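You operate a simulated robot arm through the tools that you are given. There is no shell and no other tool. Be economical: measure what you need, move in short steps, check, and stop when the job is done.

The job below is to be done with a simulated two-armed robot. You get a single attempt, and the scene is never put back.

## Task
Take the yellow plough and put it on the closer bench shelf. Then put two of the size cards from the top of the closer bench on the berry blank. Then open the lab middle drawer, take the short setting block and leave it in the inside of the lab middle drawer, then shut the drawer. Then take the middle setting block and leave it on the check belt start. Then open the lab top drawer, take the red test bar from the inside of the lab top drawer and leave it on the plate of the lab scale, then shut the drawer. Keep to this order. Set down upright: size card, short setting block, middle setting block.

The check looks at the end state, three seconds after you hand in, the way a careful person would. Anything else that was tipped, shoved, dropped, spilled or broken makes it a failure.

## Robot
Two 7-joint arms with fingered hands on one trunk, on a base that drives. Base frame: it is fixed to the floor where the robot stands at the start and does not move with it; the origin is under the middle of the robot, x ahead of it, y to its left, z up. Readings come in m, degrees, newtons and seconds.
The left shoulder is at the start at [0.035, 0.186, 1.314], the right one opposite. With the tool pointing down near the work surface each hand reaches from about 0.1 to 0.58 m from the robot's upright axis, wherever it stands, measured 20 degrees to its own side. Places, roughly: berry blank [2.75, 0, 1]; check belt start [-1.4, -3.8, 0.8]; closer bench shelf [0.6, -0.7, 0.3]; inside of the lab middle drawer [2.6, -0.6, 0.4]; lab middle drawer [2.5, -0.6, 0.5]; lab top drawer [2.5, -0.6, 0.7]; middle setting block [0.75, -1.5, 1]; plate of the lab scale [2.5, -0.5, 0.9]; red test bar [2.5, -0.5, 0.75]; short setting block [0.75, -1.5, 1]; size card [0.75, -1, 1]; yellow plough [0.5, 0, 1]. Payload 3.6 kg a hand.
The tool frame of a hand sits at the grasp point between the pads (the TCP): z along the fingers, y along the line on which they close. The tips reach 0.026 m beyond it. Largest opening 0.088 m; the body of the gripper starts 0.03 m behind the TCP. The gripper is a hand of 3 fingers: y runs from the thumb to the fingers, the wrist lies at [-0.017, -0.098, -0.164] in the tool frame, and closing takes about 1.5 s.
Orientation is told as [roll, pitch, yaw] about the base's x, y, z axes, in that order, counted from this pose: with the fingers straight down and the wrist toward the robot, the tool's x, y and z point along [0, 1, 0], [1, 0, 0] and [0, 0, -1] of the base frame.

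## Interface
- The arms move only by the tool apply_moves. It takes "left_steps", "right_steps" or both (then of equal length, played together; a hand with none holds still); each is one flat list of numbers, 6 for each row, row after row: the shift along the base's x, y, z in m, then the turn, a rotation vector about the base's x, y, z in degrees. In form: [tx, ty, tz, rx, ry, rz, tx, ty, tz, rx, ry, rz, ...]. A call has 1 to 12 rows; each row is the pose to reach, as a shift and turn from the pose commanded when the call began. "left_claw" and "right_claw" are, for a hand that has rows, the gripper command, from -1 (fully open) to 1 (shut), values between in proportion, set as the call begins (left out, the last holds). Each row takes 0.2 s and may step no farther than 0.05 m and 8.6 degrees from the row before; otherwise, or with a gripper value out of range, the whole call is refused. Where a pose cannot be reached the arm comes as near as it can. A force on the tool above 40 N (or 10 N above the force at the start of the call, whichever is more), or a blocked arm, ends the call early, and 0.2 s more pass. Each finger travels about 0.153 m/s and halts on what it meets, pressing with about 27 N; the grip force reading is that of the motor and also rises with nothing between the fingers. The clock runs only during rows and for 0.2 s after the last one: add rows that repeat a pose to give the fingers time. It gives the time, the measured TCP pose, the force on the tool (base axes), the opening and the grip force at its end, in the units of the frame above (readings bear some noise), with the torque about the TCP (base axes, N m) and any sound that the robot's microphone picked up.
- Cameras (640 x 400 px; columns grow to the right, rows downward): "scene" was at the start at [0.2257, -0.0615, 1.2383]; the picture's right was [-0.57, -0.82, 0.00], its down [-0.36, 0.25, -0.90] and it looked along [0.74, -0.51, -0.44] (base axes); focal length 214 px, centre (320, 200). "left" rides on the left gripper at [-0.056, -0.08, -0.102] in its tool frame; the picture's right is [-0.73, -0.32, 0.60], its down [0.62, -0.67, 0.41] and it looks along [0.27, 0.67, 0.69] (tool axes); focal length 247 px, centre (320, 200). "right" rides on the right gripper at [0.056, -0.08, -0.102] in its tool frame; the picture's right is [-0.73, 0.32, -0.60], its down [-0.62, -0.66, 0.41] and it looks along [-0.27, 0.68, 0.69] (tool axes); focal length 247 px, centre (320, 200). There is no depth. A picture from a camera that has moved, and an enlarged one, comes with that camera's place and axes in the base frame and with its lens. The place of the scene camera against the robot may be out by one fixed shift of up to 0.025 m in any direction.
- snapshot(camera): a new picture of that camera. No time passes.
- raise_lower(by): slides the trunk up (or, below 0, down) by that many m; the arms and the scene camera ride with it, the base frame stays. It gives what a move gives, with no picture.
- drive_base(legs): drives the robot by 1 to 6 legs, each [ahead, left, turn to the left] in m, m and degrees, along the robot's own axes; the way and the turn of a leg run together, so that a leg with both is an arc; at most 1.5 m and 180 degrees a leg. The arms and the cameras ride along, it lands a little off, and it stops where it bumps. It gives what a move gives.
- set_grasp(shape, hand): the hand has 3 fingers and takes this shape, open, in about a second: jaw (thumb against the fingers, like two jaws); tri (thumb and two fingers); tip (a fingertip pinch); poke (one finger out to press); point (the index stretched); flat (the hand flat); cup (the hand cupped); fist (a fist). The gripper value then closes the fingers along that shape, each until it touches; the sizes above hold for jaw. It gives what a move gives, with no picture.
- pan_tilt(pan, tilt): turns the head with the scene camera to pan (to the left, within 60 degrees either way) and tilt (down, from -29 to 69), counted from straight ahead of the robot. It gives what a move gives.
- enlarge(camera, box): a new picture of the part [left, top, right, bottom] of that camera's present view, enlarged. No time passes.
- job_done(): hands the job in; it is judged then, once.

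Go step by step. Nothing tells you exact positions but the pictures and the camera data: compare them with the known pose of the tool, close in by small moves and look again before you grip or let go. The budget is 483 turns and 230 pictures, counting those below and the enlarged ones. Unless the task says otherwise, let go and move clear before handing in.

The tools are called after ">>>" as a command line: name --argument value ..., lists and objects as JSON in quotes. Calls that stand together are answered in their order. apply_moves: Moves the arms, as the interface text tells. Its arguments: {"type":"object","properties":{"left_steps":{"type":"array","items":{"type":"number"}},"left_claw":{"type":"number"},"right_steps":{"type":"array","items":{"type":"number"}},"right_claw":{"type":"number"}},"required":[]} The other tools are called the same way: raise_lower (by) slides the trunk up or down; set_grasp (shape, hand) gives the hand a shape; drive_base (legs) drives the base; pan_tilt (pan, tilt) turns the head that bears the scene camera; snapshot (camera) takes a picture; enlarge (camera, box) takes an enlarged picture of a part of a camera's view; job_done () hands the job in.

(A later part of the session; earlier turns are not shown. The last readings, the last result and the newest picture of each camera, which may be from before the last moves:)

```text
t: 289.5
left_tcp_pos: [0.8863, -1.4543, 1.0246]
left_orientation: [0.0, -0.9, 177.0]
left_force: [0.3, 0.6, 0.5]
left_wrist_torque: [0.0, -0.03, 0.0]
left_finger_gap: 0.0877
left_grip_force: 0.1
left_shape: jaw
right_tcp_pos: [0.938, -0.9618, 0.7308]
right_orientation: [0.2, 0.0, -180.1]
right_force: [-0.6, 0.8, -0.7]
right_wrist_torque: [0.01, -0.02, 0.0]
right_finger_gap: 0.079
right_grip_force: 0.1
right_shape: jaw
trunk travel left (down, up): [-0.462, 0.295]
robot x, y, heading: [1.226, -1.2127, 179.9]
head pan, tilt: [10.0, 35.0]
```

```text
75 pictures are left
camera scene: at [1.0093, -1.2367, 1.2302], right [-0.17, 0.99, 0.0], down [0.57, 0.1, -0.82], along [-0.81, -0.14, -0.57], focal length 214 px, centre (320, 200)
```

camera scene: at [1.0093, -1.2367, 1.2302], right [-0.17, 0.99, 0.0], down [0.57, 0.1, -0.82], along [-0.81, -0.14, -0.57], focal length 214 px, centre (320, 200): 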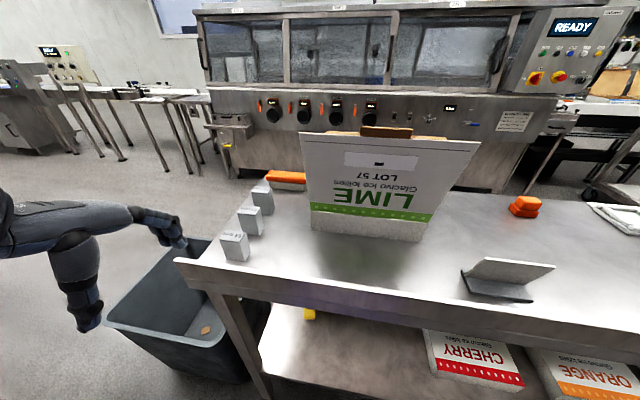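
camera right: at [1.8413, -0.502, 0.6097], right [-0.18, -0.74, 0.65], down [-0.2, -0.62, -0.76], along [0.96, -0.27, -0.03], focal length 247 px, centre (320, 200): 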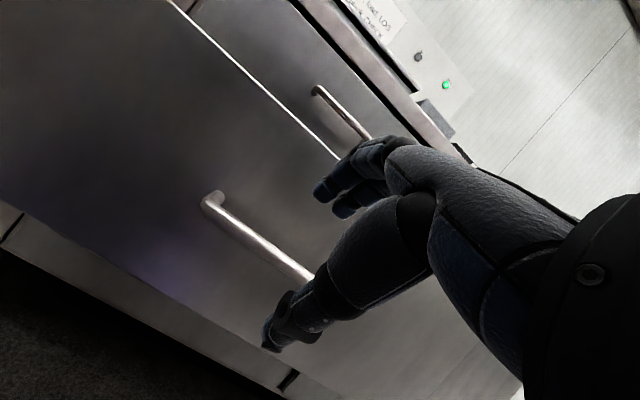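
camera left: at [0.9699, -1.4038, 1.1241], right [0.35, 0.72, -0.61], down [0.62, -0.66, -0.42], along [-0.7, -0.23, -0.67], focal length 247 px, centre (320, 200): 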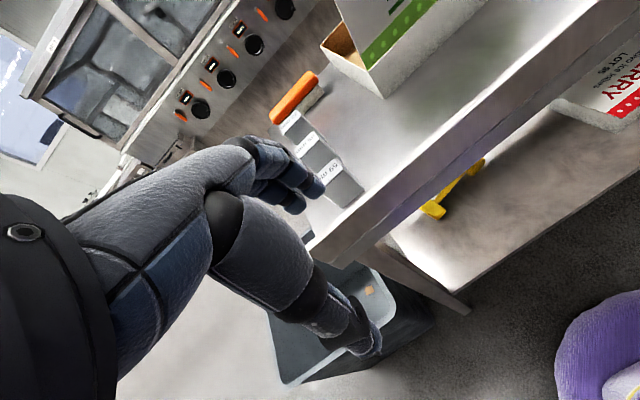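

Short block at about [0.74, -1.45]; there is too little room behind it for a thumb, so I'll pinch it sideways (along y). Turning the left hand -90°.

>>> apply_moves --left_steps '[0, 0, 0, 0, 0, -8, 0, 0, 0.01, 0, 0, -16, 0, 0, 0.02, 0, 0, -24, 0, 0, 0.03, 0, 0, -32, 0, 0, 0.04, 0, 0, -40, 0, 0, 0.05, 0, 0, -48, 0, 0, 0.06, 0, 0, -56, 0, 0, 0.06, 0, 0, -64, 0, 0, 0.06, 0, 0, -72, 0, 0, 0.06, 0, 0, -80, 0, 0, 0.06, 0, 0, -87, 0, 0, 0.06, 0, 0, -87]' --left_claw -1

>>> snapshot --camera "left"

>>> snapshot --camera "scene"

```text
t: 292.1
left_tcp_pos: [0.887, -1.4542, 1.0872]
left_orientation: [0.1, -1.2, 89.9]
left_force: [-0.4, -0.9, -0.4]
left_wrist_torque: [0.02, -0.03, -0.02]
left_finger_gap: 0.0878
left_grip_force: 0.0
left_shape: jaw
right_tcp_pos: [0.9376, -0.9616, 0.7308]
right_orientation: [0.1, -0.1, -180.1]
right_force: [0.5, 0.1, 0.7]
right_wrist_torque: [0.0, -0.04, 0.01]
right_finger_gap: 0.0791
right_grip_force: 0.0
right_shape: jaw
trunk travel left (down, up): [-0.462, 0.295]
robot x, y, heading: [1.2201, -1.213, 179.9]
head pan, tilt: [10.0, 35.0]
```

```text
74 pictures are left
camera left: at [0.943, -1.5382, 1.1852], right [0.73, -0.31, -0.61], down [-0.62, -0.66, -0.42], along [-0.27, 0.69, -0.67], focal length 247 px, centre (320, 200)
```

left: 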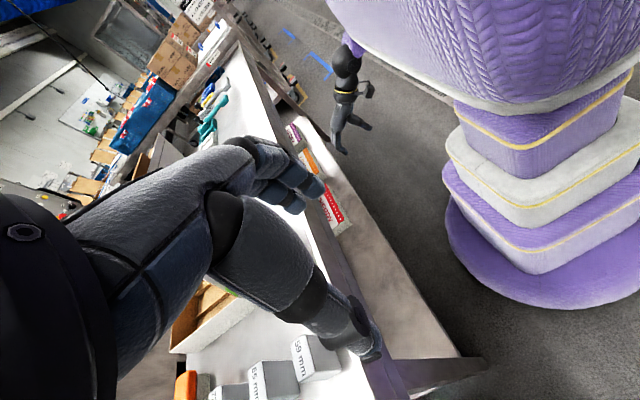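

```text
73 pictures are left
camera scene: at [1.0108, -1.237, 1.2306], right [-0.17, 0.98, 0.0], down [0.56, 0.1, -0.82], along [-0.81, -0.14, -0.57], focal length 214 px, centre (320, 200)
```

scene: 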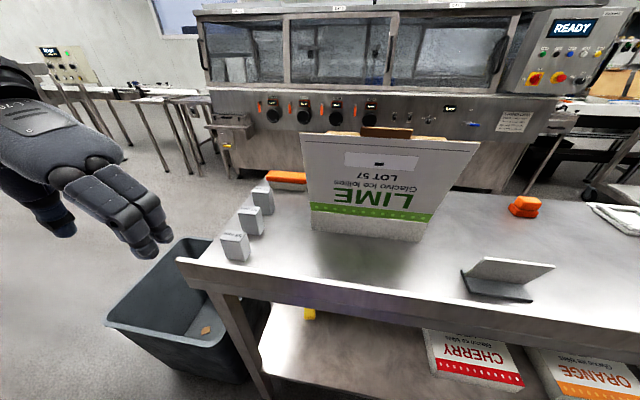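

The yaw pose works. Moving over the short block at [0.74, -1.456].

>>> drive_base --legs '[[0.05, 0, 0]]'

>>> apply_moves --left_steps '[-0.03, 0, 0, 0, 0, 0, -0.06, 0, -0.01, 0, 0, 0, -0.09, 0, -0.04, 0, 0, 0, -0.097, 0, -0.08, 0, 0, 0]'

>>> snapshot --camera "left"

>>> enlarge --camera "scene" --box '[120, 130, 360, 310]'

```text
t: 293.1
left_tcp_pos: [0.8332, -1.4544, 1.0847]
left_orientation: [-0.1, -1.2, 90.1]
left_force: [-0.4, 1.0, -0.4]
left_wrist_torque: [-0.02, 0.0, -0.02]
left_finger_gap: 0.0878
left_grip_force: 0.1
left_shape: jaw
right_tcp_pos: [0.8856, -0.9606, 0.7312]
right_orientation: [0.1, 0.1, -179.9]
right_force: [-0.6, 0.1, 0.4]
right_wrist_torque: [-0.03, -0.02, 0.02]
right_finger_gap: 0.0789
right_grip_force: 0.1
right_shape: jaw
trunk travel left (down, up): [-0.462, 0.295]
robot x, y, heading: [1.1743, -1.2143, 180.0]
head pan, tilt: [10.0, 35.0]
```

```text
t: 294.1
left_tcp_pos: [0.7373, -1.4564, 1.0049]
left_orientation: [0.2, -1.1, 90.2]
left_force: [-0.5, 0.4, -0.2]
left_wrist_torque: [0.02, 0.0, 0.0]
left_finger_gap: 0.088
left_grip_force: 0.0
left_shape: jaw
right_tcp_pos: [0.887, -0.962, 0.7313]
right_orientation: [0.1, -0.1, -179.9]
right_force: [1.0, 0.6, 0.0]
right_wrist_torque: [0.01, 0.03, -0.01]
right_finger_gap: 0.0791
right_grip_force: 0.0
right_shape: jaw
trunk travel left (down, up): [-0.462, 0.295]
robot x, y, heading: [1.1755, -1.2142, 180.2]
head pan, tilt: [10.0, 35.0]
```

```text
72 pictures are left
camera left: at [0.7926, -1.5384, 1.1046], right [0.73, -0.31, -0.61], down [-0.62, -0.66, -0.42], along [-0.27, 0.69, -0.67], focal length 247 px, centre (320, 200)
```

left: 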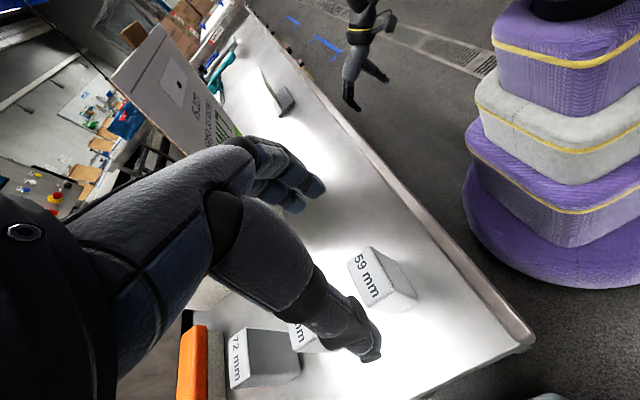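

```text
2.22 times, centred on (240, 220) of scene
camera zoom: at [0.9594, -1.2373, 1.2306], right [-0.17, 0.98, 0.0], down [0.56, 0.1, -0.82], along [-0.81, -0.14, -0.57], focal length 477 px, centre (498, 156)
```

zoom: 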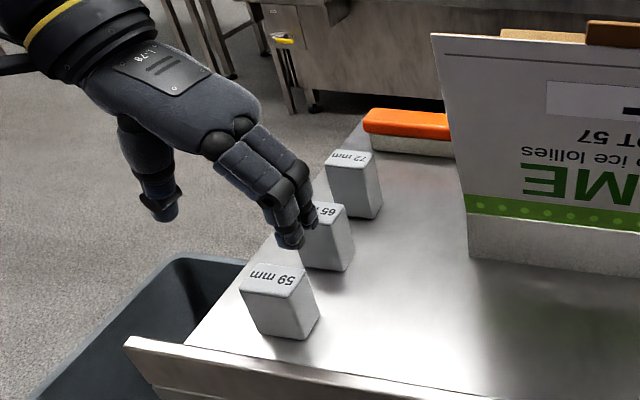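

Aligned within a few mm. Descending to grip the short block.

>>> apply_moves --left_steps '[-0.005, -0.003, -0.03, 0, 0, 0, -0.005, -0.003, -0.06, 0, 0, 0, -0.005, -0.003, -0.088, 0, 1, 0]'

>>> snapshot --camera "left"

>>> enlarge --camera "scene" --box '[120, 130, 360, 310]'

```text
t: 294.9
left_tcp_pos: [0.7334, -1.4589, 0.9187]
left_orientation: [1.2, -1.1, 90.0]
left_force: [-0.4, 0.2, 1.0]
left_wrist_torque: [0.0, 0.0, 0.03]
left_finger_gap: 0.0877
left_grip_force: 0.2
left_shape: jaw
right_tcp_pos: [0.8852, -0.9614, 0.7308]
right_orientation: [0.1, -0.1, -179.9]
right_force: [-0.2, -0.4, 0.2]
right_wrist_torque: [0.01, 0.03, 0.0]
right_finger_gap: 0.0788
right_grip_force: 0.0
right_shape: jaw
trunk travel left (down, up): [-0.462, 0.295]
robot x, y, heading: [1.1724, -1.2176, 180.2]
head pan, tilt: [10.0, 35.0]
```

```text
70 pictures are left
camera left: at [0.7907, -1.5417, 1.0162], right [0.72, -0.31, -0.62], down [-0.63, -0.66, -0.41], along [-0.28, 0.69, -0.67], focal length 247 px, centre (320, 200)
```

left: 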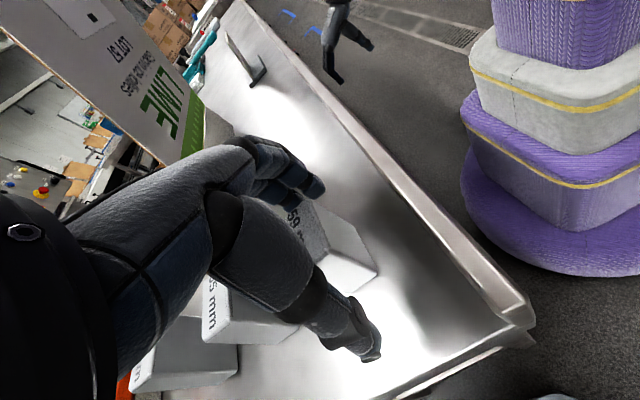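

```text
2.22 times, centred on (240, 220) of scene
camera zoom: at [0.9591, -1.2371, 1.2305], right [-0.17, 0.98, 0.0], down [0.57, 0.1, -0.82], along [-0.81, -0.14, -0.57], focal length 477 px, centre (498, 156)
```

zoom: 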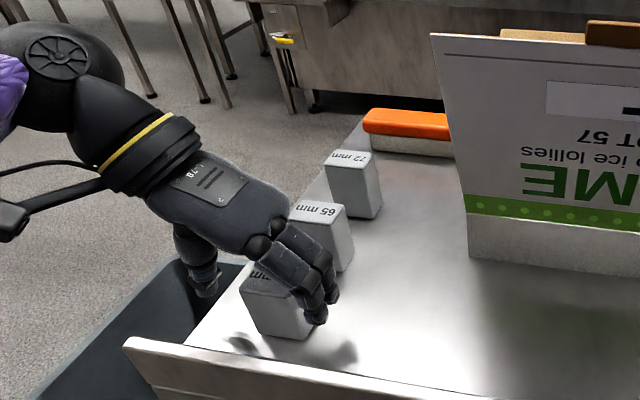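

The fingers flank the short block. Closing.

>>> apply_moves --left_steps '[0, 0, 0, 0, 0, 0, 0, 0, 0, 0, 0, 0, 0, 0, 0, 0, 0, 0, 0, 0, 0, 0, 0, 0, 0, 0, 0, 0, 0, 0]' --left_claw 1

>>> apply_moves --left_steps '[0, 0, 0.03, 0, 0, 0, 0, 0, 0.07, 0, 0, 0, 0, 0, 0.11, 0, 0, 0, 0.03, 0, 0.13, 0, 0, 0, 0.07, 0, 0.14, 0, 0, 0, 0.11, 0, 0.14, 0, 0, 0]'

>>> snapshot --camera "left"

>>> snapshot --camera "scene"

```text
t: 296.1
left_tcp_pos: [0.7331, -1.4576, 0.9182]
left_orientation: [1.0, -1.1, 90.1]
left_force: [0.9, -0.1, -0.2]
left_wrist_torque: [0.0, -0.03, 0.0]
left_finger_gap: 0.0395
left_grip_force: 27.0
left_shape: jaw
right_tcp_pos: [0.886, -0.9618, 0.7307]
right_orientation: [0.1, -0.1, -179.9]
right_force: [0.6, 0.5, -0.8]
right_wrist_torque: [0.01, 0.0, 0.01]
right_finger_gap: 0.0791
right_grip_force: 0.0
right_shape: jaw
trunk travel left (down, up): [-0.462, 0.295]
robot x, y, heading: [1.1747, -1.2128, 179.9]
head pan, tilt: [10.0, 35.0]
```

```text
t: 297.5
left_tcp_pos: [0.8482, -1.4572, 1.0576]
left_orientation: [1.1, -1.2, 90.1]
left_force: [-1.3, 0.5, -1.7]
left_wrist_torque: [-0.04, 0.01, -0.02]
left_finger_gap: 0.0397
left_grip_force: 27.5
left_shape: jaw
right_tcp_pos: [0.8867, -0.962, 0.731]
right_orientation: [0.1, -0.1, -179.9]
right_force: [-0.4, 0.8, 0.4]
right_wrist_torque: [0.0, 0.03, -0.02]
right_finger_gap: 0.0791
right_grip_force: 0.0
right_shape: jaw
trunk travel left (down, up): [-0.462, 0.295]
robot x, y, heading: [1.1744, -1.2131, 179.9]
head pan, tilt: [10.0, 35.0]
```

```text
68 pictures are left
camera left: at [0.9057, -1.5402, 1.1562], right [0.72, -0.31, -0.62], down [-0.63, -0.66, -0.41], along [-0.28, 0.69, -0.67], focal length 247 px, centre (320, 200)
```

left: 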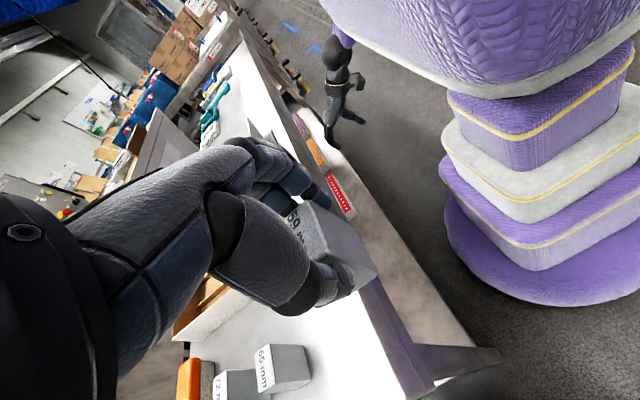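

```text
67 pictures are left
camera scene: at [0.96, -1.2372, 1.2307], right [-0.17, 0.98, 0.0], down [0.56, 0.1, -0.82], along [-0.81, -0.14, -0.57], focal length 214 px, centre (320, 200)
```

scene: 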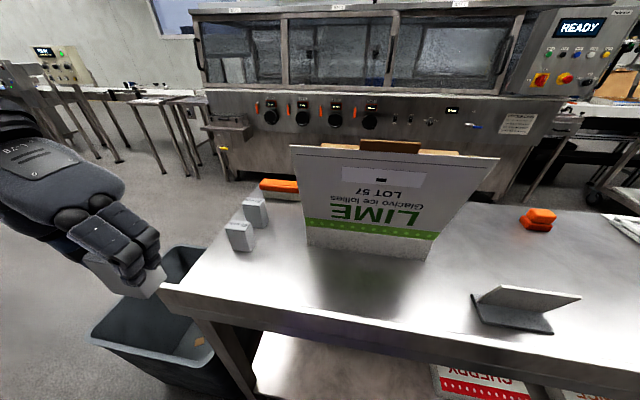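

The short block is held. Backing off, turning its hand back to straight, and turning round toward the open drawer.

>>> drive_base --legs '[[-0.3, 0, 0]]'

>>> apply_moves --left_steps '[0, 0, 0, 0, 0, 8.2, 0, 0, 0, 0, 0, 16.4, 0, 0, 0, 0, 0, 24.6, 0, 0, 0, 0, 0, 32.8, 0, 0, 0, 0, 0, 41, 0, 0, 0, 0, 0, 49.2, 0, 0, 0, 0, 0, 57.4, 0, 0, 0, 0, 0, 65.6, 0, 0, 0, 0, 0, 73.8, 0, 0, 0, 0, 0, 82, 0, 0, 0, 0, 0, 90]'

>>> apply_moves --left_steps '[0.01, -0.02, -0.04, 0, 0, 0, 0.02, -0.04, -0.08, 0, 0, 0, 0.03, -0.05, -0.12, 0, 0, 0, 0.03, -0.05, -0.16, 0, 0, 0, 0.03, -0.05, -0.2, 0, 0, 0, 0.03, -0.05, -0.24, 0, 0, 0, 0.03, -0.05, -0.28, 0, 0, 0]'

>>> drive_base --legs '[[0, 0, 90], [0, 0, 90]]'

```text
t: 299.5
left_tcp_pos: [1.1506, -1.4571, 1.0575]
left_orientation: [1.0, -1.2, 90.1]
left_force: [0.1, 0.2, -1.5]
left_wrist_torque: [-0.03, 0.01, -0.02]
left_finger_gap: 0.0395
left_grip_force: 27.2
left_shape: jaw
right_tcp_pos: [1.1897, -0.9617, 0.7303]
right_orientation: [0.0, -0.1, -179.9]
right_force: [0.5, -0.1, 0.4]
right_wrist_torque: [0.02, 0.02, 0.02]
right_finger_gap: 0.0789
right_grip_force: 0.1
right_shape: jaw
trunk travel left (down, up): [-0.462, 0.295]
robot x, y, heading: [1.4737, -1.2137, 179.9]
head pan, tilt: [10.0, 35.0]
```

```text
t: 301.9
left_tcp_pos: [1.1243, -1.4582, 1.0456]
left_orientation: [1.2, -1.1, -179.8]
left_force: [-0.7, 0.0, -1.8]
left_wrist_torque: [0.02, -0.04, -0.01]
left_finger_gap: 0.0395
left_grip_force: 27.3
left_shape: jaw
left hand out of reach, approached as far as the arm can: row 8, 9, 10, 11
right_tcp_pos: [1.1893, -0.9616, 0.7304]
right_orientation: [0.1, -0.2, -179.9]
right_force: [0.1, -0.1, 0.9]
right_wrist_torque: [0.01, -0.03, -0.01]
right_finger_gap: 0.0791
right_grip_force: 0.1
right_shape: jaw
trunk travel left (down, up): [-0.462, 0.295]
robot x, y, heading: [1.4752, -1.2078, 179.9]
head pan, tilt: [10.0, 35.0]
```

```text
t: 303.5
left_tcp_pos: [1.1555, -1.5106, 0.763]
left_orientation: [1.2, -1.2, -180.0]
left_force: [0.1, 0.5, -2.3]
left_wrist_torque: [0.02, -0.02, -0.01]
left_finger_gap: 0.0393
left_grip_force: 27.0
left_shape: jaw
right_tcp_pos: [1.1893, -0.9615, 0.732]
right_orientation: [0.1, -0.1, -179.9]
right_force: [-0.2, 1.3, -0.1]
right_wrist_torque: [0.0, 0.04, 0.01]
right_finger_gap: 0.0792
right_grip_force: 0.0
right_shape: jaw
trunk travel left (down, up): [-0.462, 0.295]
robot x, y, heading: [1.4775, -1.216, 179.9]
head pan, tilt: [10.0, 35.0]
```

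```text
t: 311.6
left_tcp_pos: [1.7945, -0.9138, 0.7633]
left_orientation: [1.1, -1.1, 0.4]
left_force: [0.6, -0.6, -0.8]
left_wrist_torque: [-0.01, -0.01, 0.02]
left_finger_gap: 0.0392
left_grip_force: 27.0
left_shape: jaw
right_tcp_pos: [1.7616, -1.4636, 0.7307]
right_orientation: [0.1, 0.0, 0.3]
right_force: [1.0, 0.2, 0.3]
right_wrist_torque: [0.0, -0.01, 0.0]
right_finger_gap: 0.0791
right_grip_force: 0.1
right_shape: jaw
trunk travel left (down, up): [-0.462, 0.295]
robot x, y, heading: [1.4744, -1.2139, 0.1]
head pan, tilt: [10.0, 35.0]
```

Now to the drawer: move so the block hovers over the open middle drawer.

>>> drive_base --legs '[[0, 0.33, 0], [0.25, 0, 0]]'

>>> pan_tilt --pan 15 --tilt 50

>>> snapshot --camera "scene"

>>> snapshot --camera "left"

```text
t: 315.2
left_tcp_pos: [2.043, -0.5797, 0.7635]
left_orientation: [1.1, -1.0, 0.5]
left_force: [-0.2, 0.3, -3.1]
left_wrist_torque: [0.01, 0.04, 0.03]
left_finger_gap: 0.0394
left_grip_force: 27.5
left_shape: jaw
right_tcp_pos: [2.0137, -1.1283, 0.7302]
right_orientation: [0.1, 0.1, 0.5]
right_force: [0.1, 0.0, -0.2]
right_wrist_torque: [0.0, 0.02, -0.02]
right_finger_gap: 0.0791
right_grip_force: 0.0
right_shape: jaw
trunk travel left (down, up): [-0.462, 0.295]
robot x, y, heading: [1.7284, -0.8791, 0.5]
head pan, tilt: [10.0, 35.0]
```

```text
t: 316.0
left_tcp_pos: [2.0421, -0.5775, 0.7637]
left_orientation: [1.1, -1.2, 0.5]
left_force: [0.5, -0.7, -2.1]
left_wrist_torque: [-0.02, 0.04, -0.01]
left_finger_gap: 0.0392
left_grip_force: 27.4
left_shape: jaw
right_tcp_pos: [2.0143, -1.128, 0.7311]
right_orientation: [0.1, -0.1, 0.5]
right_force: [0.5, 0.8, -0.2]
right_wrist_torque: [0.03, 0.02, 0.02]
right_finger_gap: 0.0791
right_grip_force: 0.0
right_shape: jaw
trunk travel left (down, up): [-0.462, 0.295]
robot x, y, heading: [1.7263, -0.881, 0.4]
head pan, tilt: [15.0, 50.0]
```

```text
66 pictures are left
camera scene: at [1.9495, -0.8661, 1.2088], right [0.26, -0.96, 0.0], down [-0.74, -0.2, -0.64], along [0.62, 0.17, -0.77], focal length 214 px, centre (320, 200)
```

scene: 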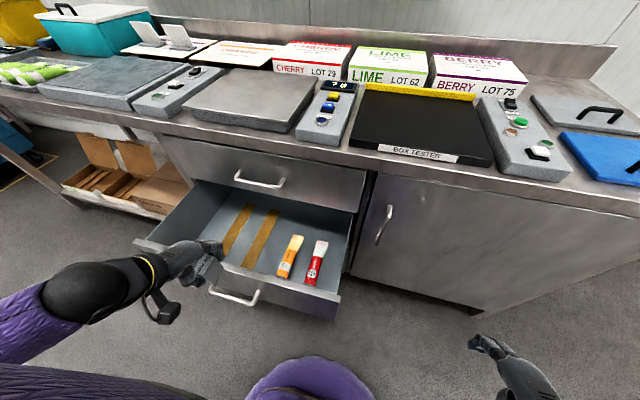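

```text
65 pictures are left
camera left: at [1.9609, -0.6389, 0.8621], right [-0.3, -0.73, -0.62], down [-0.66, 0.63, -0.41], along [0.69, 0.29, -0.67], focal length 247 px, centre (320, 200)
```

left: 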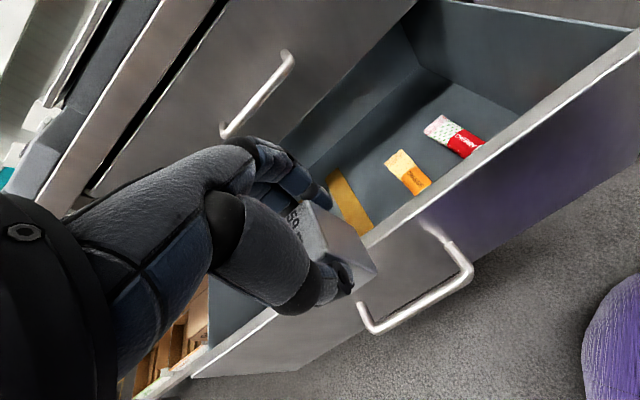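

The free gap lies between the sticks and the orange lolly at about [2.17, -0.595]; floor z≈0.44. Extending over it, then lowering.

>>> apply_moves --left_steps '[0.03, -0.005, 0, 0, 0, 0, 0.065, -0.01, 0, 0, 0, 0, 0.1, -0.015, 0, -1, 1, 0, 0.128, -0.018, 0, -1, 1, 0]'

>>> raise_lower --by -0.2

>>> snapshot --camera "left"

>>> snapshot --camera "scene"

```text
t: 317.0
left_tcp_pos: [2.1733, -0.5984, 0.7647]
left_orientation: [0.2, 0.0, 0.3]
left_force: [-0.3, -0.8, -1.8]
left_wrist_torque: [-0.02, 0.02, 0.02]
left_finger_gap: 0.0394
left_grip_force: 26.8
left_shape: jaw
right_tcp_pos: [2.0132, -1.1281, 0.7312]
right_orientation: [0.2, 0.0, 0.5]
right_force: [-0.7, -0.4, 0.2]
right_wrist_torque: [0.02, -0.02, 0.01]
right_finger_gap: 0.0788
right_grip_force: 0.0
right_shape: jaw
trunk travel left (down, up): [-0.462, 0.295]
robot x, y, heading: [1.7244, -0.8765, 0.4]
head pan, tilt: [15.0, 50.0]
```

```text
t: 319.2
left_tcp_pos: [2.1768, -0.5965, 0.57]
left_orientation: [0.1, -1.1, 0.5]
left_force: [1.1, -2.1, 10.1]
left_wrist_torque: [0.33, 0.95, 0.09]
left_finger_gap: 0.0392
left_grip_force: 27.4
left_shape: jaw
right_tcp_pos: [2.0133, -1.1292, 0.5311]
right_orientation: [0.2, -0.1, 0.3]
right_force: [0.1, -0.7, -0.2]
right_wrist_torque: [0.0, -0.01, 0.01]
right_finger_gap: 0.079
right_grip_force: 0.0
right_shape: jaw
trunk travel left (down, up): [-0.263, 0.494]
robot x, y, heading: [1.7249, -0.8791, 0.5]
head pan, tilt: [15.0, 50.0]
stopped: the force on the tool passed its limit at 41 N (the readings are from after the stop); the commanded pose is now the measured one
```

```text
64 pictures are left
camera left: at [2.0952, -0.6551, 0.6702], right [-0.3, -0.74, -0.61], down [-0.66, 0.62, -0.42], along [0.69, 0.27, -0.67], focal length 247 px, centre (320, 200)
```

left: 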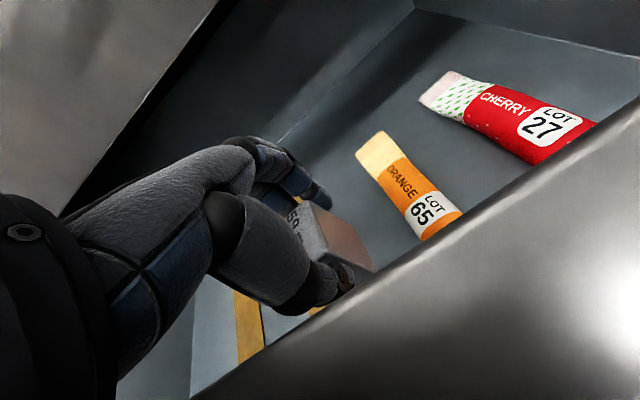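

```text
63 pictures are left
camera scene: at [1.9751, -0.8664, 0.9951], right [0.26, -0.96, 0.0], down [-0.74, -0.2, -0.64], along [0.62, 0.17, -0.77], focal length 214 px, centre (320, 200)
```

scene: 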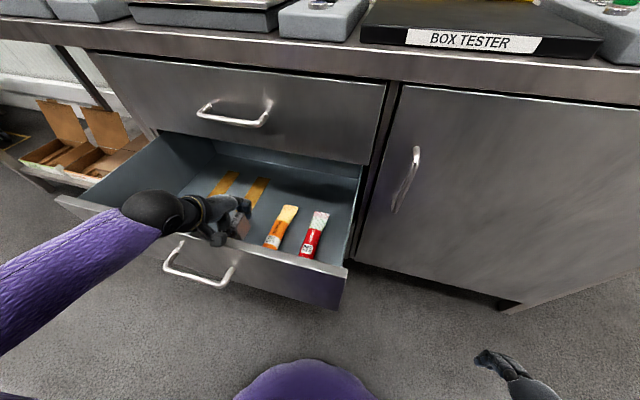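

The forearm met the drawer's front rim. I'll raise, move closer and align the shoulder so the arm can come down more steeply.

>>> raise_lower --by 0.17

>>> drive_base --legs '[[0.035, 0.08, 0]]'

>>> apply_moves --left_steps '[-0.01, -0.03, 0, 0, 1, 0, -0.02, -0.06, 0, 0, 1, 0, -0.025, -0.08, -0.02, 0, 1, 0, -0.025, -0.08, -0.05, 0, 1, 0, -0.025, -0.08, -0.08, 0, 1, 0, -0.025, -0.08, -0.1, 0, 1, 0]'

>>> snapshot --camera "scene"

```text
t: 321.2
left_tcp_pos: [2.1766, -0.5963, 0.7387]
left_orientation: [0.1, -1.0, 0.5]
left_force: [0.4, 0.0, -2.7]
left_wrist_torque: [0.02, 0.03, 0.03]
left_finger_gap: 0.0392
left_grip_force: 26.2
left_shape: jaw
right_tcp_pos: [2.0139, -1.1291, 0.7012]
right_orientation: [0.2, -0.1, 0.6]
right_force: [-0.5, 0.1, 0.9]
right_wrist_torque: [-0.01, 0.04, -0.01]
right_finger_gap: 0.079
right_grip_force: 0.1
right_shape: jaw
trunk travel left (down, up): [-0.433, 0.324]
robot x, y, heading: [1.7266, -0.8808, 0.4]
head pan, tilt: [15.0, 50.0]
```

```text
t: 322.2
left_tcp_pos: [2.2114, -0.513, 0.738]
left_orientation: [0.0, -0.9, 0.6]
left_force: [0.1, -0.3, -2.7]
left_wrist_torque: [-0.03, 0.01, 0.0]
left_finger_gap: 0.0391
left_grip_force: 27.4
left_shape: jaw
right_tcp_pos: [2.0492, -1.0458, 0.7012]
right_orientation: [0.1, -0.1, 0.6]
right_force: [-1.1, -0.2, -0.8]
right_wrist_torque: [0.0, 0.0, 0.02]
right_finger_gap: 0.0792
right_grip_force: 0.0
right_shape: jaw
trunk travel left (down, up): [-0.433, 0.324]
robot x, y, heading: [1.7611, -0.7967, 0.6]
head pan, tilt: [15.0, 50.0]
```

```text
t: 323.6
left_tcp_pos: [2.1859, -0.5952, 0.6384]
left_orientation: [0.1, 0.1, 0.7]
left_force: [0.6, -0.7, -1.6]
left_wrist_torque: [-0.02, -0.02, 0.04]
left_finger_gap: 0.0393
left_grip_force: 27.2
left_shape: jaw
right_tcp_pos: [2.0497, -1.047, 0.7014]
right_orientation: [0.1, 0.0, 0.6]
right_force: [0.7, -0.3, 0.1]
right_wrist_torque: [0.01, -0.02, 0.0]
right_finger_gap: 0.0794
right_grip_force: 0.2
right_shape: jaw
trunk travel left (down, up): [-0.433, 0.324]
robot x, y, heading: [1.7611, -0.7926, 0.6]
head pan, tilt: [15.0, 50.0]
```

```text
62 pictures are left
camera scene: at [1.9868, -0.7851, 1.1778], right [0.27, -0.96, 0.0], down [-0.74, -0.2, -0.64], along [0.62, 0.17, -0.77], focal length 214 px, centre (320, 200)
```

scene: 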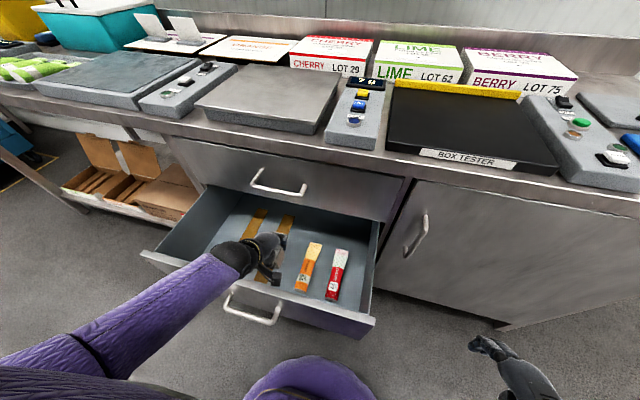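

The arm now comes down steeply. Continuing down with the arm, then trunk.

>>> apply_moves --left_steps '[0, 0, -0.02, 0, 0, 0, 0, 0, -0.04, 0, 0, 0, 0, 0, -0.06, 0, 0, 0]'

>>> raise_lower --by -0.06

>>> snapshot --camera "left"

```text
t: 324.4
left_tcp_pos: [2.1891, -0.5923, 0.6025]
left_orientation: [1.2, 0.2, 1.1]
left_force: [0.2, 0.4, -1.2]
left_wrist_torque: [-0.03, 0.07, -0.01]
left_finger_gap: 0.0386
left_grip_force: 27.1
left_shape: jaw
left hand out of reach, approached as far as the arm can: row 2, 3
right_tcp_pos: [2.0487, -1.0471, 0.7016]
right_orientation: [0.2, -0.1, 0.5]
right_force: [0.5, -0.7, 0.4]
right_wrist_torque: [0.06, -0.01, 0.01]
right_finger_gap: 0.0792
right_grip_force: 0.0
right_shape: jaw
trunk travel left (down, up): [-0.433, 0.324]
robot x, y, heading: [1.7574, -0.7958, 0.5]
head pan, tilt: [15.0, 50.0]
```

```text
t: 325.4
left_tcp_pos: [2.1986, -0.5913, 0.5481]
left_orientation: [0.1, -0.9, 0.9]
left_force: [-0.1, 1.3, 14.7]
left_wrist_torque: [-0.72, 1.42, -0.47]
left_finger_gap: 0.0383
left_grip_force: 27.1
left_shape: jaw
right_tcp_pos: [2.0482, -1.045, 0.6404]
right_orientation: [0.1, -0.1, 0.6]
right_force: [0.0, 0.5, -0.4]
right_wrist_torque: [0.02, 0.04, 0.02]
right_finger_gap: 0.0791
right_grip_force: 0.1
right_shape: jaw
trunk travel left (down, up): [-0.373, 0.385]
robot x, y, heading: [1.7598, -0.7962, 0.6]
head pan, tilt: [15.0, 50.0]
stopped: the force on the tool passed its limit at 46 N (the readings are from after the stop); the commanded pose is now the measured one
```

```text
61 pictures are left
camera left: at [2.1175, -0.6504, 0.6479], right [-0.3, -0.74, -0.6], down [-0.67, 0.61, -0.42], along [0.68, 0.28, -0.68], focal length 247 px, centre (320, 200)
```

left: 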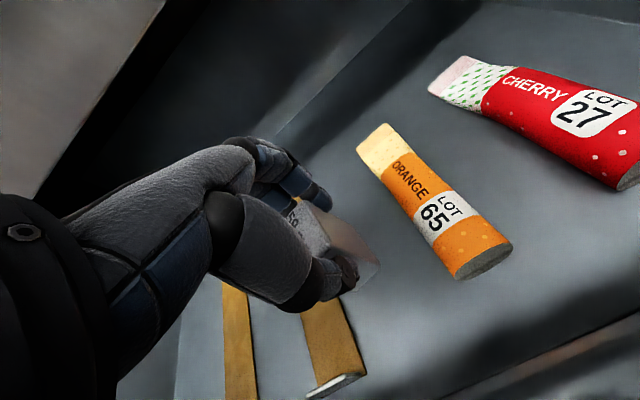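

The wrist camera bracket is what catches the rim. I'll raise a little, go about 6–7 cm deeper, and lower again.

>>> raise_lower --by 0.05

>>> drive_base --legs '[[0.055, 0, 0]]'

>>> apply_moves --left_steps '[0.005, 0, 0, 0, 0, 0, 0.01, 0, 0, 0, 0, 0]'

>>> raise_lower --by -0.08

>>> snapshot --camera "left"

```text
t: 326.3
left_tcp_pos: [2.1961, -0.5913, 0.5969]
left_orientation: [0.0, -0.6, 0.8]
left_force: [-0.3, 0.7, -2.5]
left_wrist_torque: [0.0, 0.01, -0.02]
left_finger_gap: 0.038
left_grip_force: 26.8
left_shape: jaw
right_tcp_pos: [2.0481, -1.048, 0.6908]
right_orientation: [0.1, 0.0, 0.6]
right_force: [0.1, 0.7, 0.3]
right_wrist_torque: [0.01, 0.04, 0.01]
right_finger_gap: 0.0792
right_grip_force: 0.2
right_shape: jaw
trunk travel left (down, up): [-0.423, 0.335]
robot x, y, heading: [1.7592, -0.7987, 0.4]
head pan, tilt: [15.0, 50.0]
```

```text
t: 327.3
left_tcp_pos: [2.2513, -0.5897, 0.5961]
left_orientation: [0.0, -0.6, 0.9]
left_force: [1.0, 0.1, -1.9]
left_wrist_torque: [-0.01, 0.03, -0.01]
left_finger_gap: 0.0382
left_grip_force: 27.3
left_shape: jaw
right_tcp_pos: [2.1036, -1.0464, 0.6886]
right_orientation: [0.2, 0.1, 0.6]
right_force: [0.4, 0.1, -0.9]
right_wrist_torque: [0.0, -0.01, 0.0]
right_finger_gap: 0.0792
right_grip_force: 0.2
right_shape: jaw
trunk travel left (down, up): [-0.423, 0.335]
robot x, y, heading: [1.8138, -0.7963, 0.4]
head pan, tilt: [15.0, 50.0]
```

```text
t: 327.9
left_tcp_pos: [2.2583, -0.5916, 0.599]
left_orientation: [0.0, -0.6, 0.9]
left_force: [0.2, 0.3, -2.1]
left_wrist_torque: [-0.01, 0.0, -0.02]
left_finger_gap: 0.0378
left_grip_force: 27.0
left_shape: jaw
right_tcp_pos: [2.1024, -1.0469, 0.6919]
right_orientation: [0.1, -0.1, 0.6]
right_force: [1.2, 0.7, 0.3]
right_wrist_torque: [-0.03, -0.02, 0.02]
right_finger_gap: 0.0789
right_grip_force: 0.1
right_shape: jaw
trunk travel left (down, up): [-0.423, 0.335]
robot x, y, heading: [1.8128, -0.796, 0.7]
head pan, tilt: [15.0, 50.0]
```

```text
t: 329.0
left_tcp_pos: [2.26, -0.5907, 0.5172]
left_orientation: [0.0, -0.7, 0.9]
left_force: [0.1, -0.9, -1.3]
left_wrist_torque: [-0.01, 0.02, 0.01]
left_finger_gap: 0.038
left_grip_force: 26.7
left_shape: jaw
right_tcp_pos: [2.1015, -1.046, 0.6105]
right_orientation: [0.1, -0.2, 0.6]
right_force: [0.2, 0.4, -0.3]
right_wrist_torque: [0.01, 0.02, 0.02]
right_finger_gap: 0.079
right_grip_force: 0.1
right_shape: jaw
trunk travel left (down, up): [-0.343, 0.415]
robot x, y, heading: [1.8132, -0.7958, 0.3]
head pan, tilt: [15.0, 50.0]
```

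```text
60 pictures are left
camera left: at [2.1792, -0.6495, 0.6174], right [-0.3, -0.74, -0.6], down [-0.67, 0.61, -0.42], along [0.68, 0.28, -0.68], focal length 247 px, centre (320, 200)
```

left: 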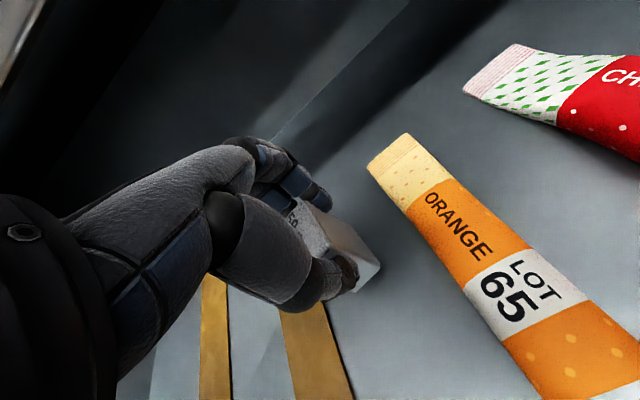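

Clear of the rim now, and clear of stick and lolly. Lowering the last 2–3 cm.

>>> raise_lower --by -0.018

>>> raise_lower --by -0.01

>>> snapshot --camera "left"

```text
t: 329.7
left_tcp_pos: [2.2606, -0.5903, 0.4999]
left_orientation: [0.0, -0.9, 0.8]
left_force: [1.7, -2.0, 4.1]
left_wrist_torque: [0.07, -0.11, -0.04]
left_finger_gap: 0.0379
left_grip_force: 27.1
left_shape: jaw
right_tcp_pos: [2.102, -1.0477, 0.5924]
right_orientation: [0.1, -0.1, 0.6]
right_force: [-0.7, -0.7, -1.0]
right_wrist_torque: [0.0, 0.0, 0.0]
right_finger_gap: 0.0791
right_grip_force: 0.1
right_shape: jaw
trunk travel left (down, up): [-0.325, 0.433]
robot x, y, heading: [1.8161, -0.8006, 0.3]
head pan, tilt: [15.0, 50.0]
```

```text
t: 330.2
left_tcp_pos: [2.2737, -0.5913, 0.4979]
left_orientation: [0.0, -2.6, 0.9]
left_force: [1.1, -1.7, 16.0]
left_wrist_torque: [0.02, -0.1, -0.06]
left_finger_gap: 0.0401
left_grip_force: 27.4
left_shape: jaw
right_tcp_pos: [2.1015, -1.0464, 0.582]
right_orientation: [0.1, 0.1, 0.6]
right_force: [0.0, 0.5, -0.6]
right_wrist_torque: [-0.02, 0.03, -0.02]
right_finger_gap: 0.0793
right_grip_force: 0.1
right_shape: jaw
trunk travel left (down, up): [-0.315, 0.442]
robot x, y, heading: [1.8168, -0.7972, 0.5]
head pan, tilt: [15.0, 50.0]
stopped: the force on the tool passed its limit at 43 N (the readings are from after the stop); the commanded pose is now the measured one
```

```text
59 pictures are left
camera left: at [2.1891, -0.6498, 0.595], right [-0.28, -0.74, -0.61], down [-0.66, 0.61, -0.44], along [0.7, 0.28, -0.66], focal length 247 px, centre (320, 200)
```

left: 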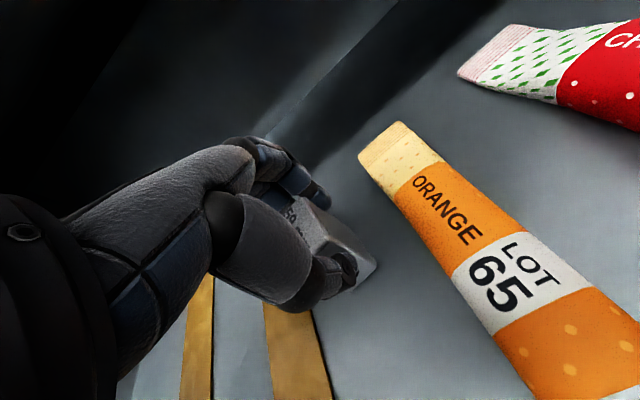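

Block rests on the drawer floor. Relieve the pressure and release.

>>> raise_lower --by 0.008

>>> apply_moves --left_steps '[0, 0, 0, 0, 0, 0, 0, 0, 0, 0, 0, 0, 0, 0, 0, 0, 0, 0]' --left_claw -0.5

>>> raise_lower --by 0.15

>>> snapshot --camera "left"

```text
t: 330.8
left_tcp_pos: [2.2673, -0.5909, 0.5019]
left_orientation: [0.1, -1.8, 1.0]
left_force: [0.0, -0.1, -2.0]
left_wrist_torque: [-0.04, 0.02, -0.02]
left_finger_gap: 0.0392
left_grip_force: 27.5
left_shape: jaw
right_tcp_pos: [2.1019, -1.0467, 0.592]
right_orientation: [0.1, 0.1, 0.7]
right_force: [0.5, 0.5, 0.7]
right_wrist_torque: [-0.02, 0.0, -0.02]
right_finger_gap: 0.0789
right_grip_force: 0.1
right_shape: jaw
trunk travel left (down, up): [-0.323, 0.434]
robot x, y, heading: [1.8146, -0.7956, 0.4]
head pan, tilt: [15.0, 50.0]
```

```text
t: 331.6
left_tcp_pos: [2.2697, -0.5905, 0.5029]
left_orientation: [0.0, -2.0, 0.9]
left_force: [0.8, -0.2, 0.6]
left_wrist_torque: [0.02, 0.03, 0.01]
left_finger_gap: 0.0655
left_grip_force: 0.1
left_shape: jaw
right_tcp_pos: [2.1021, -1.0452, 0.592]
right_orientation: [0.1, 0.0, 0.6]
right_force: [-0.1, 0.2, -0.4]
right_wrist_torque: [0.0, 0.01, 0.0]
right_finger_gap: 0.079
right_grip_force: 0.1
right_shape: jaw
trunk travel left (down, up): [-0.323, 0.434]
robot x, y, heading: [1.8118, -0.7997, 0.8]
head pan, tilt: [15.0, 50.0]
```

```text
t: 333.3
left_tcp_pos: [2.2787, -0.5907, 0.6674]
left_orientation: [-0.1, -3.8, 0.9]
left_force: [-0.2, -0.2, 0.4]
left_wrist_torque: [0.03, -0.02, 0.02]
left_finger_gap: 0.0657
left_grip_force: 0.0
left_shape: jaw
right_tcp_pos: [2.1017, -1.0467, 0.7394]
right_orientation: [0.1, 0.1, 0.6]
right_force: [0.2, 0.2, -0.3]
right_wrist_torque: [0.03, 0.01, -0.02]
right_finger_gap: 0.0791
right_grip_force: 0.0
right_shape: jaw
trunk travel left (down, up): [-0.473, 0.284]
robot x, y, heading: [1.8148, -0.7995, 0.8]
head pan, tilt: [15.0, 50.0]
```

```text
58 pictures are left
camera left: at [2.192, -0.6495, 0.7629], right [-0.27, -0.74, -0.62], down [-0.65, 0.61, -0.45], along [0.72, 0.28, -0.64], focal length 247 px, centre (320, 200)
```

left: 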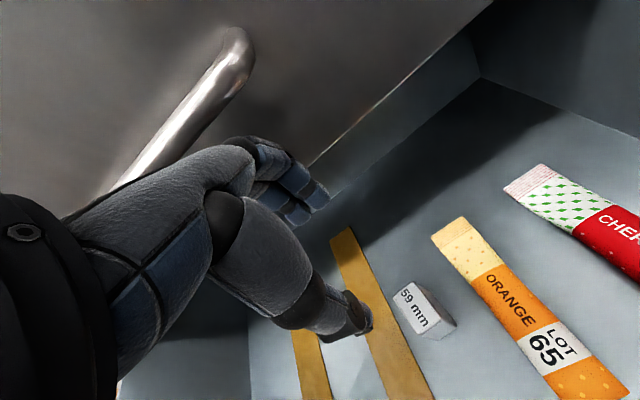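

The 59 mm block stands upright in the drawer. Backing out over the rim.

>>> drive_base --legs '[[-0.1, 0, 0]]'

>>> raise_lower --by 0.05

>>> drive_base --legs '[[-0.25, 0, 0]]'

>>> pan_tilt --pan 10 --tilt 40

>>> snapshot --camera "scene"

```text
t: 334.5
left_tcp_pos: [2.1753, -0.5919, 0.6681]
left_orientation: [0.0, -3.9, 0.9]
left_force: [0.1, -0.1, 0.0]
left_wrist_torque: [-0.01, -0.04, 0.05]
left_finger_gap: 0.0655
left_grip_force: 0.1
left_shape: jaw
right_tcp_pos: [1.9977, -1.0481, 0.7408]
right_orientation: [0.1, 0.0, 0.6]
right_force: [-0.5, 0.7, -0.5]
right_wrist_torque: [0.01, -0.05, 0.02]
right_finger_gap: 0.0788
right_grip_force: 0.0
right_shape: jaw
trunk travel left (down, up): [-0.473, 0.284]
robot x, y, heading: [1.7094, -0.8002, 0.3]
head pan, tilt: [15.0, 50.0]
```

```text
t: 335.4
left_tcp_pos: [2.1784, -0.5922, 0.7223]
left_orientation: [0.1, -4.4, 0.9]
left_force: [0.2, 0.2, 0.7]
left_wrist_torque: [-0.03, 0.03, 0.02]
left_finger_gap: 0.0658
left_grip_force: 0.1
left_shape: jaw
right_tcp_pos: [1.9985, -1.0473, 0.7908]
right_orientation: [0.1, 0.2, 0.7]
right_force: [0.1, 0.9, 0.7]
right_wrist_torque: [0.0, 0.02, -0.02]
right_finger_gap: 0.0787
right_grip_force: 0.2
right_shape: jaw
trunk travel left (down, up): [-0.523, 0.234]
robot x, y, heading: [1.7106, -0.7988, 0.5]
head pan, tilt: [15.0, 50.0]
```

```text
t: 337.2
left_tcp_pos: [1.9263, -0.5941, 0.7235]
left_orientation: [0.0, -4.4, 0.9]
left_force: [-0.3, -1.1, -0.8]
left_wrist_torque: [-0.01, -0.02, 0.0]
left_finger_gap: 0.0656
left_grip_force: 0.1
left_shape: jaw
right_tcp_pos: [1.7467, -1.0494, 0.7908]
right_orientation: [0.1, 0.0, 0.6]
right_force: [-0.6, 1.2, 0.1]
right_wrist_torque: [-0.03, 0.03, -0.02]
right_finger_gap: 0.0789
right_grip_force: 0.0
right_shape: jaw
trunk travel left (down, up): [-0.523, 0.234]
robot x, y, heading: [1.4601, -0.8004, 0.6]
head pan, tilt: [15.0, 50.0]
```

```text
t: 338.0
left_tcp_pos: [1.9262, -0.5943, 0.7232]
left_orientation: [-0.1, -4.4, 1.0]
left_force: [-0.3, 0.3, 0.3]
left_wrist_torque: [-0.01, 0.0, 0.0]
left_finger_gap: 0.0657
left_grip_force: 0.0
left_shape: jaw
right_tcp_pos: [1.7464, -1.0495, 0.7922]
right_orientation: [0.2, -0.1, 0.6]
right_force: [0.0, -0.9, 0.2]
right_wrist_torque: [0.0, 0.02, 0.02]
right_finger_gap: 0.0788
right_grip_force: 0.1
right_shape: jaw
trunk travel left (down, up): [-0.523, 0.234]
robot x, y, heading: [1.4607, -0.802, 0.4]
head pan, tilt: [10.0, 40.0]
```

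```text
57 pictures are left
camera scene: at [1.6891, -0.7927, 1.2859], right [0.18, -0.98, 0.0], down [-0.63, -0.12, -0.77], along [0.75, 0.14, -0.64], focal length 214 px, centre (320, 200)
```

scene: 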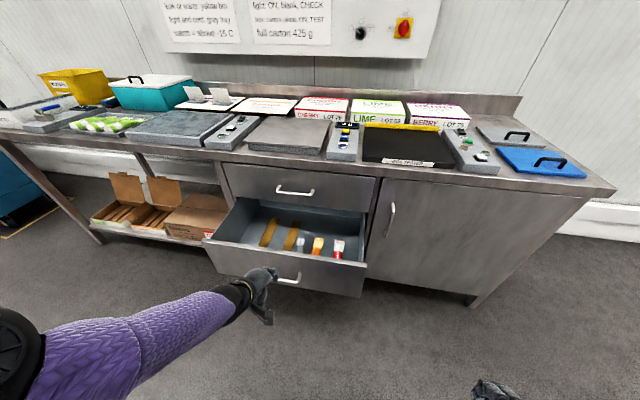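

Now push the drawer shut: close the left hand, lower to handle height and drive forward.

>>> apply_moves --left_steps '[0, 0.02, 0, 0, 2, 0, 0, 0.03, 0, 0, 4.4, 0, 0, 0.03, 0, 0, 4.4, 0, 0, 0.03, 0, 0, 4.4, 0, 0, 0.03, 0, 0, 4.4, 0]' --left_claw 1

>>> raise_lower --by -0.175

>>> drive_base --legs '[[0.25, 0, 0]]'

>>> snapshot --camera "scene"

```text
t: 339.2
left_tcp_pos: [1.9264, -0.5641, 0.7216]
left_orientation: [0.0, 0.0, 0.9]
left_force: [0.2, -0.3, 0.6]
left_wrist_torque: [0.01, 0.04, -0.02]
left_finger_gap: 0.0001
left_grip_force: 27.3
left_shape: jaw
right_tcp_pos: [1.7471, -1.0488, 0.7908]
right_orientation: [0.1, 0.0, 0.6]
right_force: [0.0, -0.3, 1.0]
right_wrist_torque: [-0.02, 0.0, -0.01]
right_finger_gap: 0.0792
right_grip_force: 0.1
right_shape: jaw
trunk travel left (down, up): [-0.523, 0.234]
robot x, y, heading: [1.4564, -0.8002, 0.5]
head pan, tilt: [10.0, 40.0]
```

```text
t: 341.1
left_tcp_pos: [1.9072, -0.5636, 0.5167]
left_orientation: [0.1, 3.9, 1.0]
left_force: [0.1, 1.4, 0.1]
left_wrist_torque: [0.02, 0.0, -0.02]
left_finger_gap: 0.0002
left_grip_force: 27.0
left_shape: jaw
right_tcp_pos: [1.7482, -1.0494, 0.6157]
right_orientation: [0.1, 0.0, 0.6]
right_force: [-0.3, -0.3, -0.7]
right_wrist_torque: [0.01, -0.01, 0.0]
right_finger_gap: 0.0791
right_grip_force: 0.1
right_shape: jaw
trunk travel left (down, up): [-0.348, 0.409]
robot x, y, heading: [1.4575, -0.8026, 0.5]
head pan, tilt: [10.0, 40.0]
```

```text
t: 343.0
left_tcp_pos: [2.161, -0.5631, 0.5173]
left_orientation: [0.2, 3.8, 0.8]
left_force: [0.3, 0.2, -0.6]
left_wrist_torque: [0.01, -0.03, 0.02]
left_finger_gap: 0.0001
left_grip_force: 27.1
left_shape: jaw
right_tcp_pos: [2.0011, -1.0488, 0.615]
right_orientation: [0.1, 0.0, 0.5]
right_force: [0.2, 0.4, -0.6]
right_wrist_torque: [-0.01, 0.01, -0.04]
right_finger_gap: 0.0791
right_grip_force: 0.0
right_shape: jaw
trunk travel left (down, up): [-0.348, 0.409]
robot x, y, heading: [1.7114, -0.8, 0.1]
head pan, tilt: [10.0, 40.0]
```

```text
56 pictures are left
camera scene: at [1.9586, -0.7914, 1.1016], right [0.18, -0.98, 0.0], down [-0.63, -0.12, -0.77], along [0.75, 0.14, -0.64], focal length 214 px, centre (320, 200)
```

scene: 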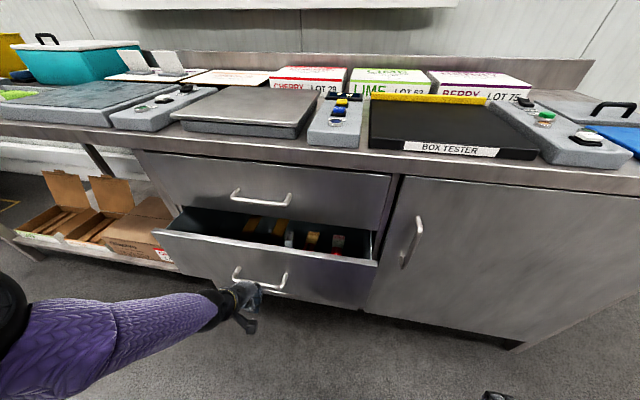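

The drawer is closing nicely. Pushing the rest.

>>> drive_base --legs '[[0.11, 0, 0]]'

>>> drive_base --legs '[[0.04, 0, 0]]'

>>> snapshot --camera "scene"

```text
t: 344.1
left_tcp_pos: [2.2702, -0.5627, 0.5161]
left_orientation: [0.0, 4.1, 0.6]
left_force: [-5.6, 0.1, -0.6]
left_wrist_torque: [-0.02, -0.09, -0.01]
left_finger_gap: 0.0001
left_grip_force: 26.8
left_shape: jaw
right_tcp_pos: [2.1095, -1.0471, 0.6146]
right_orientation: [0.1, 0.1, 0.4]
right_force: [-0.8, -0.2, 0.6]
right_wrist_torque: [0.01, 0.02, 0.0]
right_finger_gap: 0.079
right_grip_force: 0.2
right_shape: jaw
trunk travel left (down, up): [-0.348, 0.409]
robot x, y, heading: [1.8234, -0.8001, 0.2]
head pan, tilt: [10.0, 40.0]
```

```text
t: 344.9
left_tcp_pos: [2.2694, -0.5651, 0.5094]
left_orientation: [-0.3, 6.0, 0.4]
left_force: [-2.2, -1.3, -0.4]
left_wrist_torque: [0.01, -0.11, 0.0]
left_finger_gap: 0.0
left_grip_force: 27.1
left_shape: jaw
right_tcp_pos: [2.1242, -1.0471, 0.6139]
right_orientation: [0.1, 0.0, 0.6]
right_force: [0.0, -1.1, 0.1]
right_wrist_torque: [0.02, 0.02, 0.04]
right_finger_gap: 0.0791
right_grip_force: 0.1
right_shape: jaw
trunk travel left (down, up): [-0.348, 0.409]
robot x, y, heading: [1.8346, -0.7958, 0.5]
head pan, tilt: [10.0, 40.0]
stopped in leg 1: the force on the tool passed its limit at 58 N (the readings are from after the stop); the commanded pose is now the measured one
```

```text
55 pictures are left
camera scene: at [2.0826, -0.7902, 1.1017], right [0.18, -0.98, 0.0], down [-0.63, -0.12, -0.77], along [0.75, 0.14, -0.64], focal length 214 px, centre (320, 200)
```

scene: 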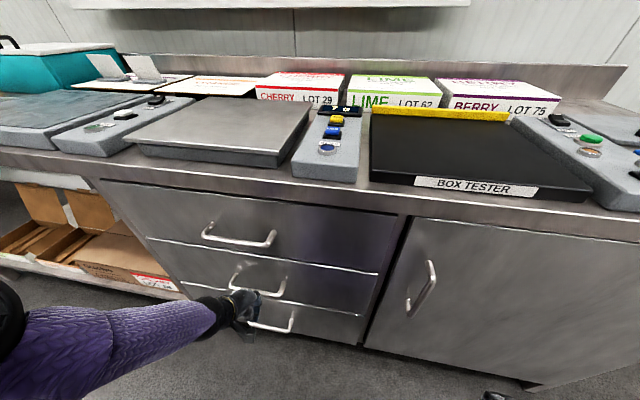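

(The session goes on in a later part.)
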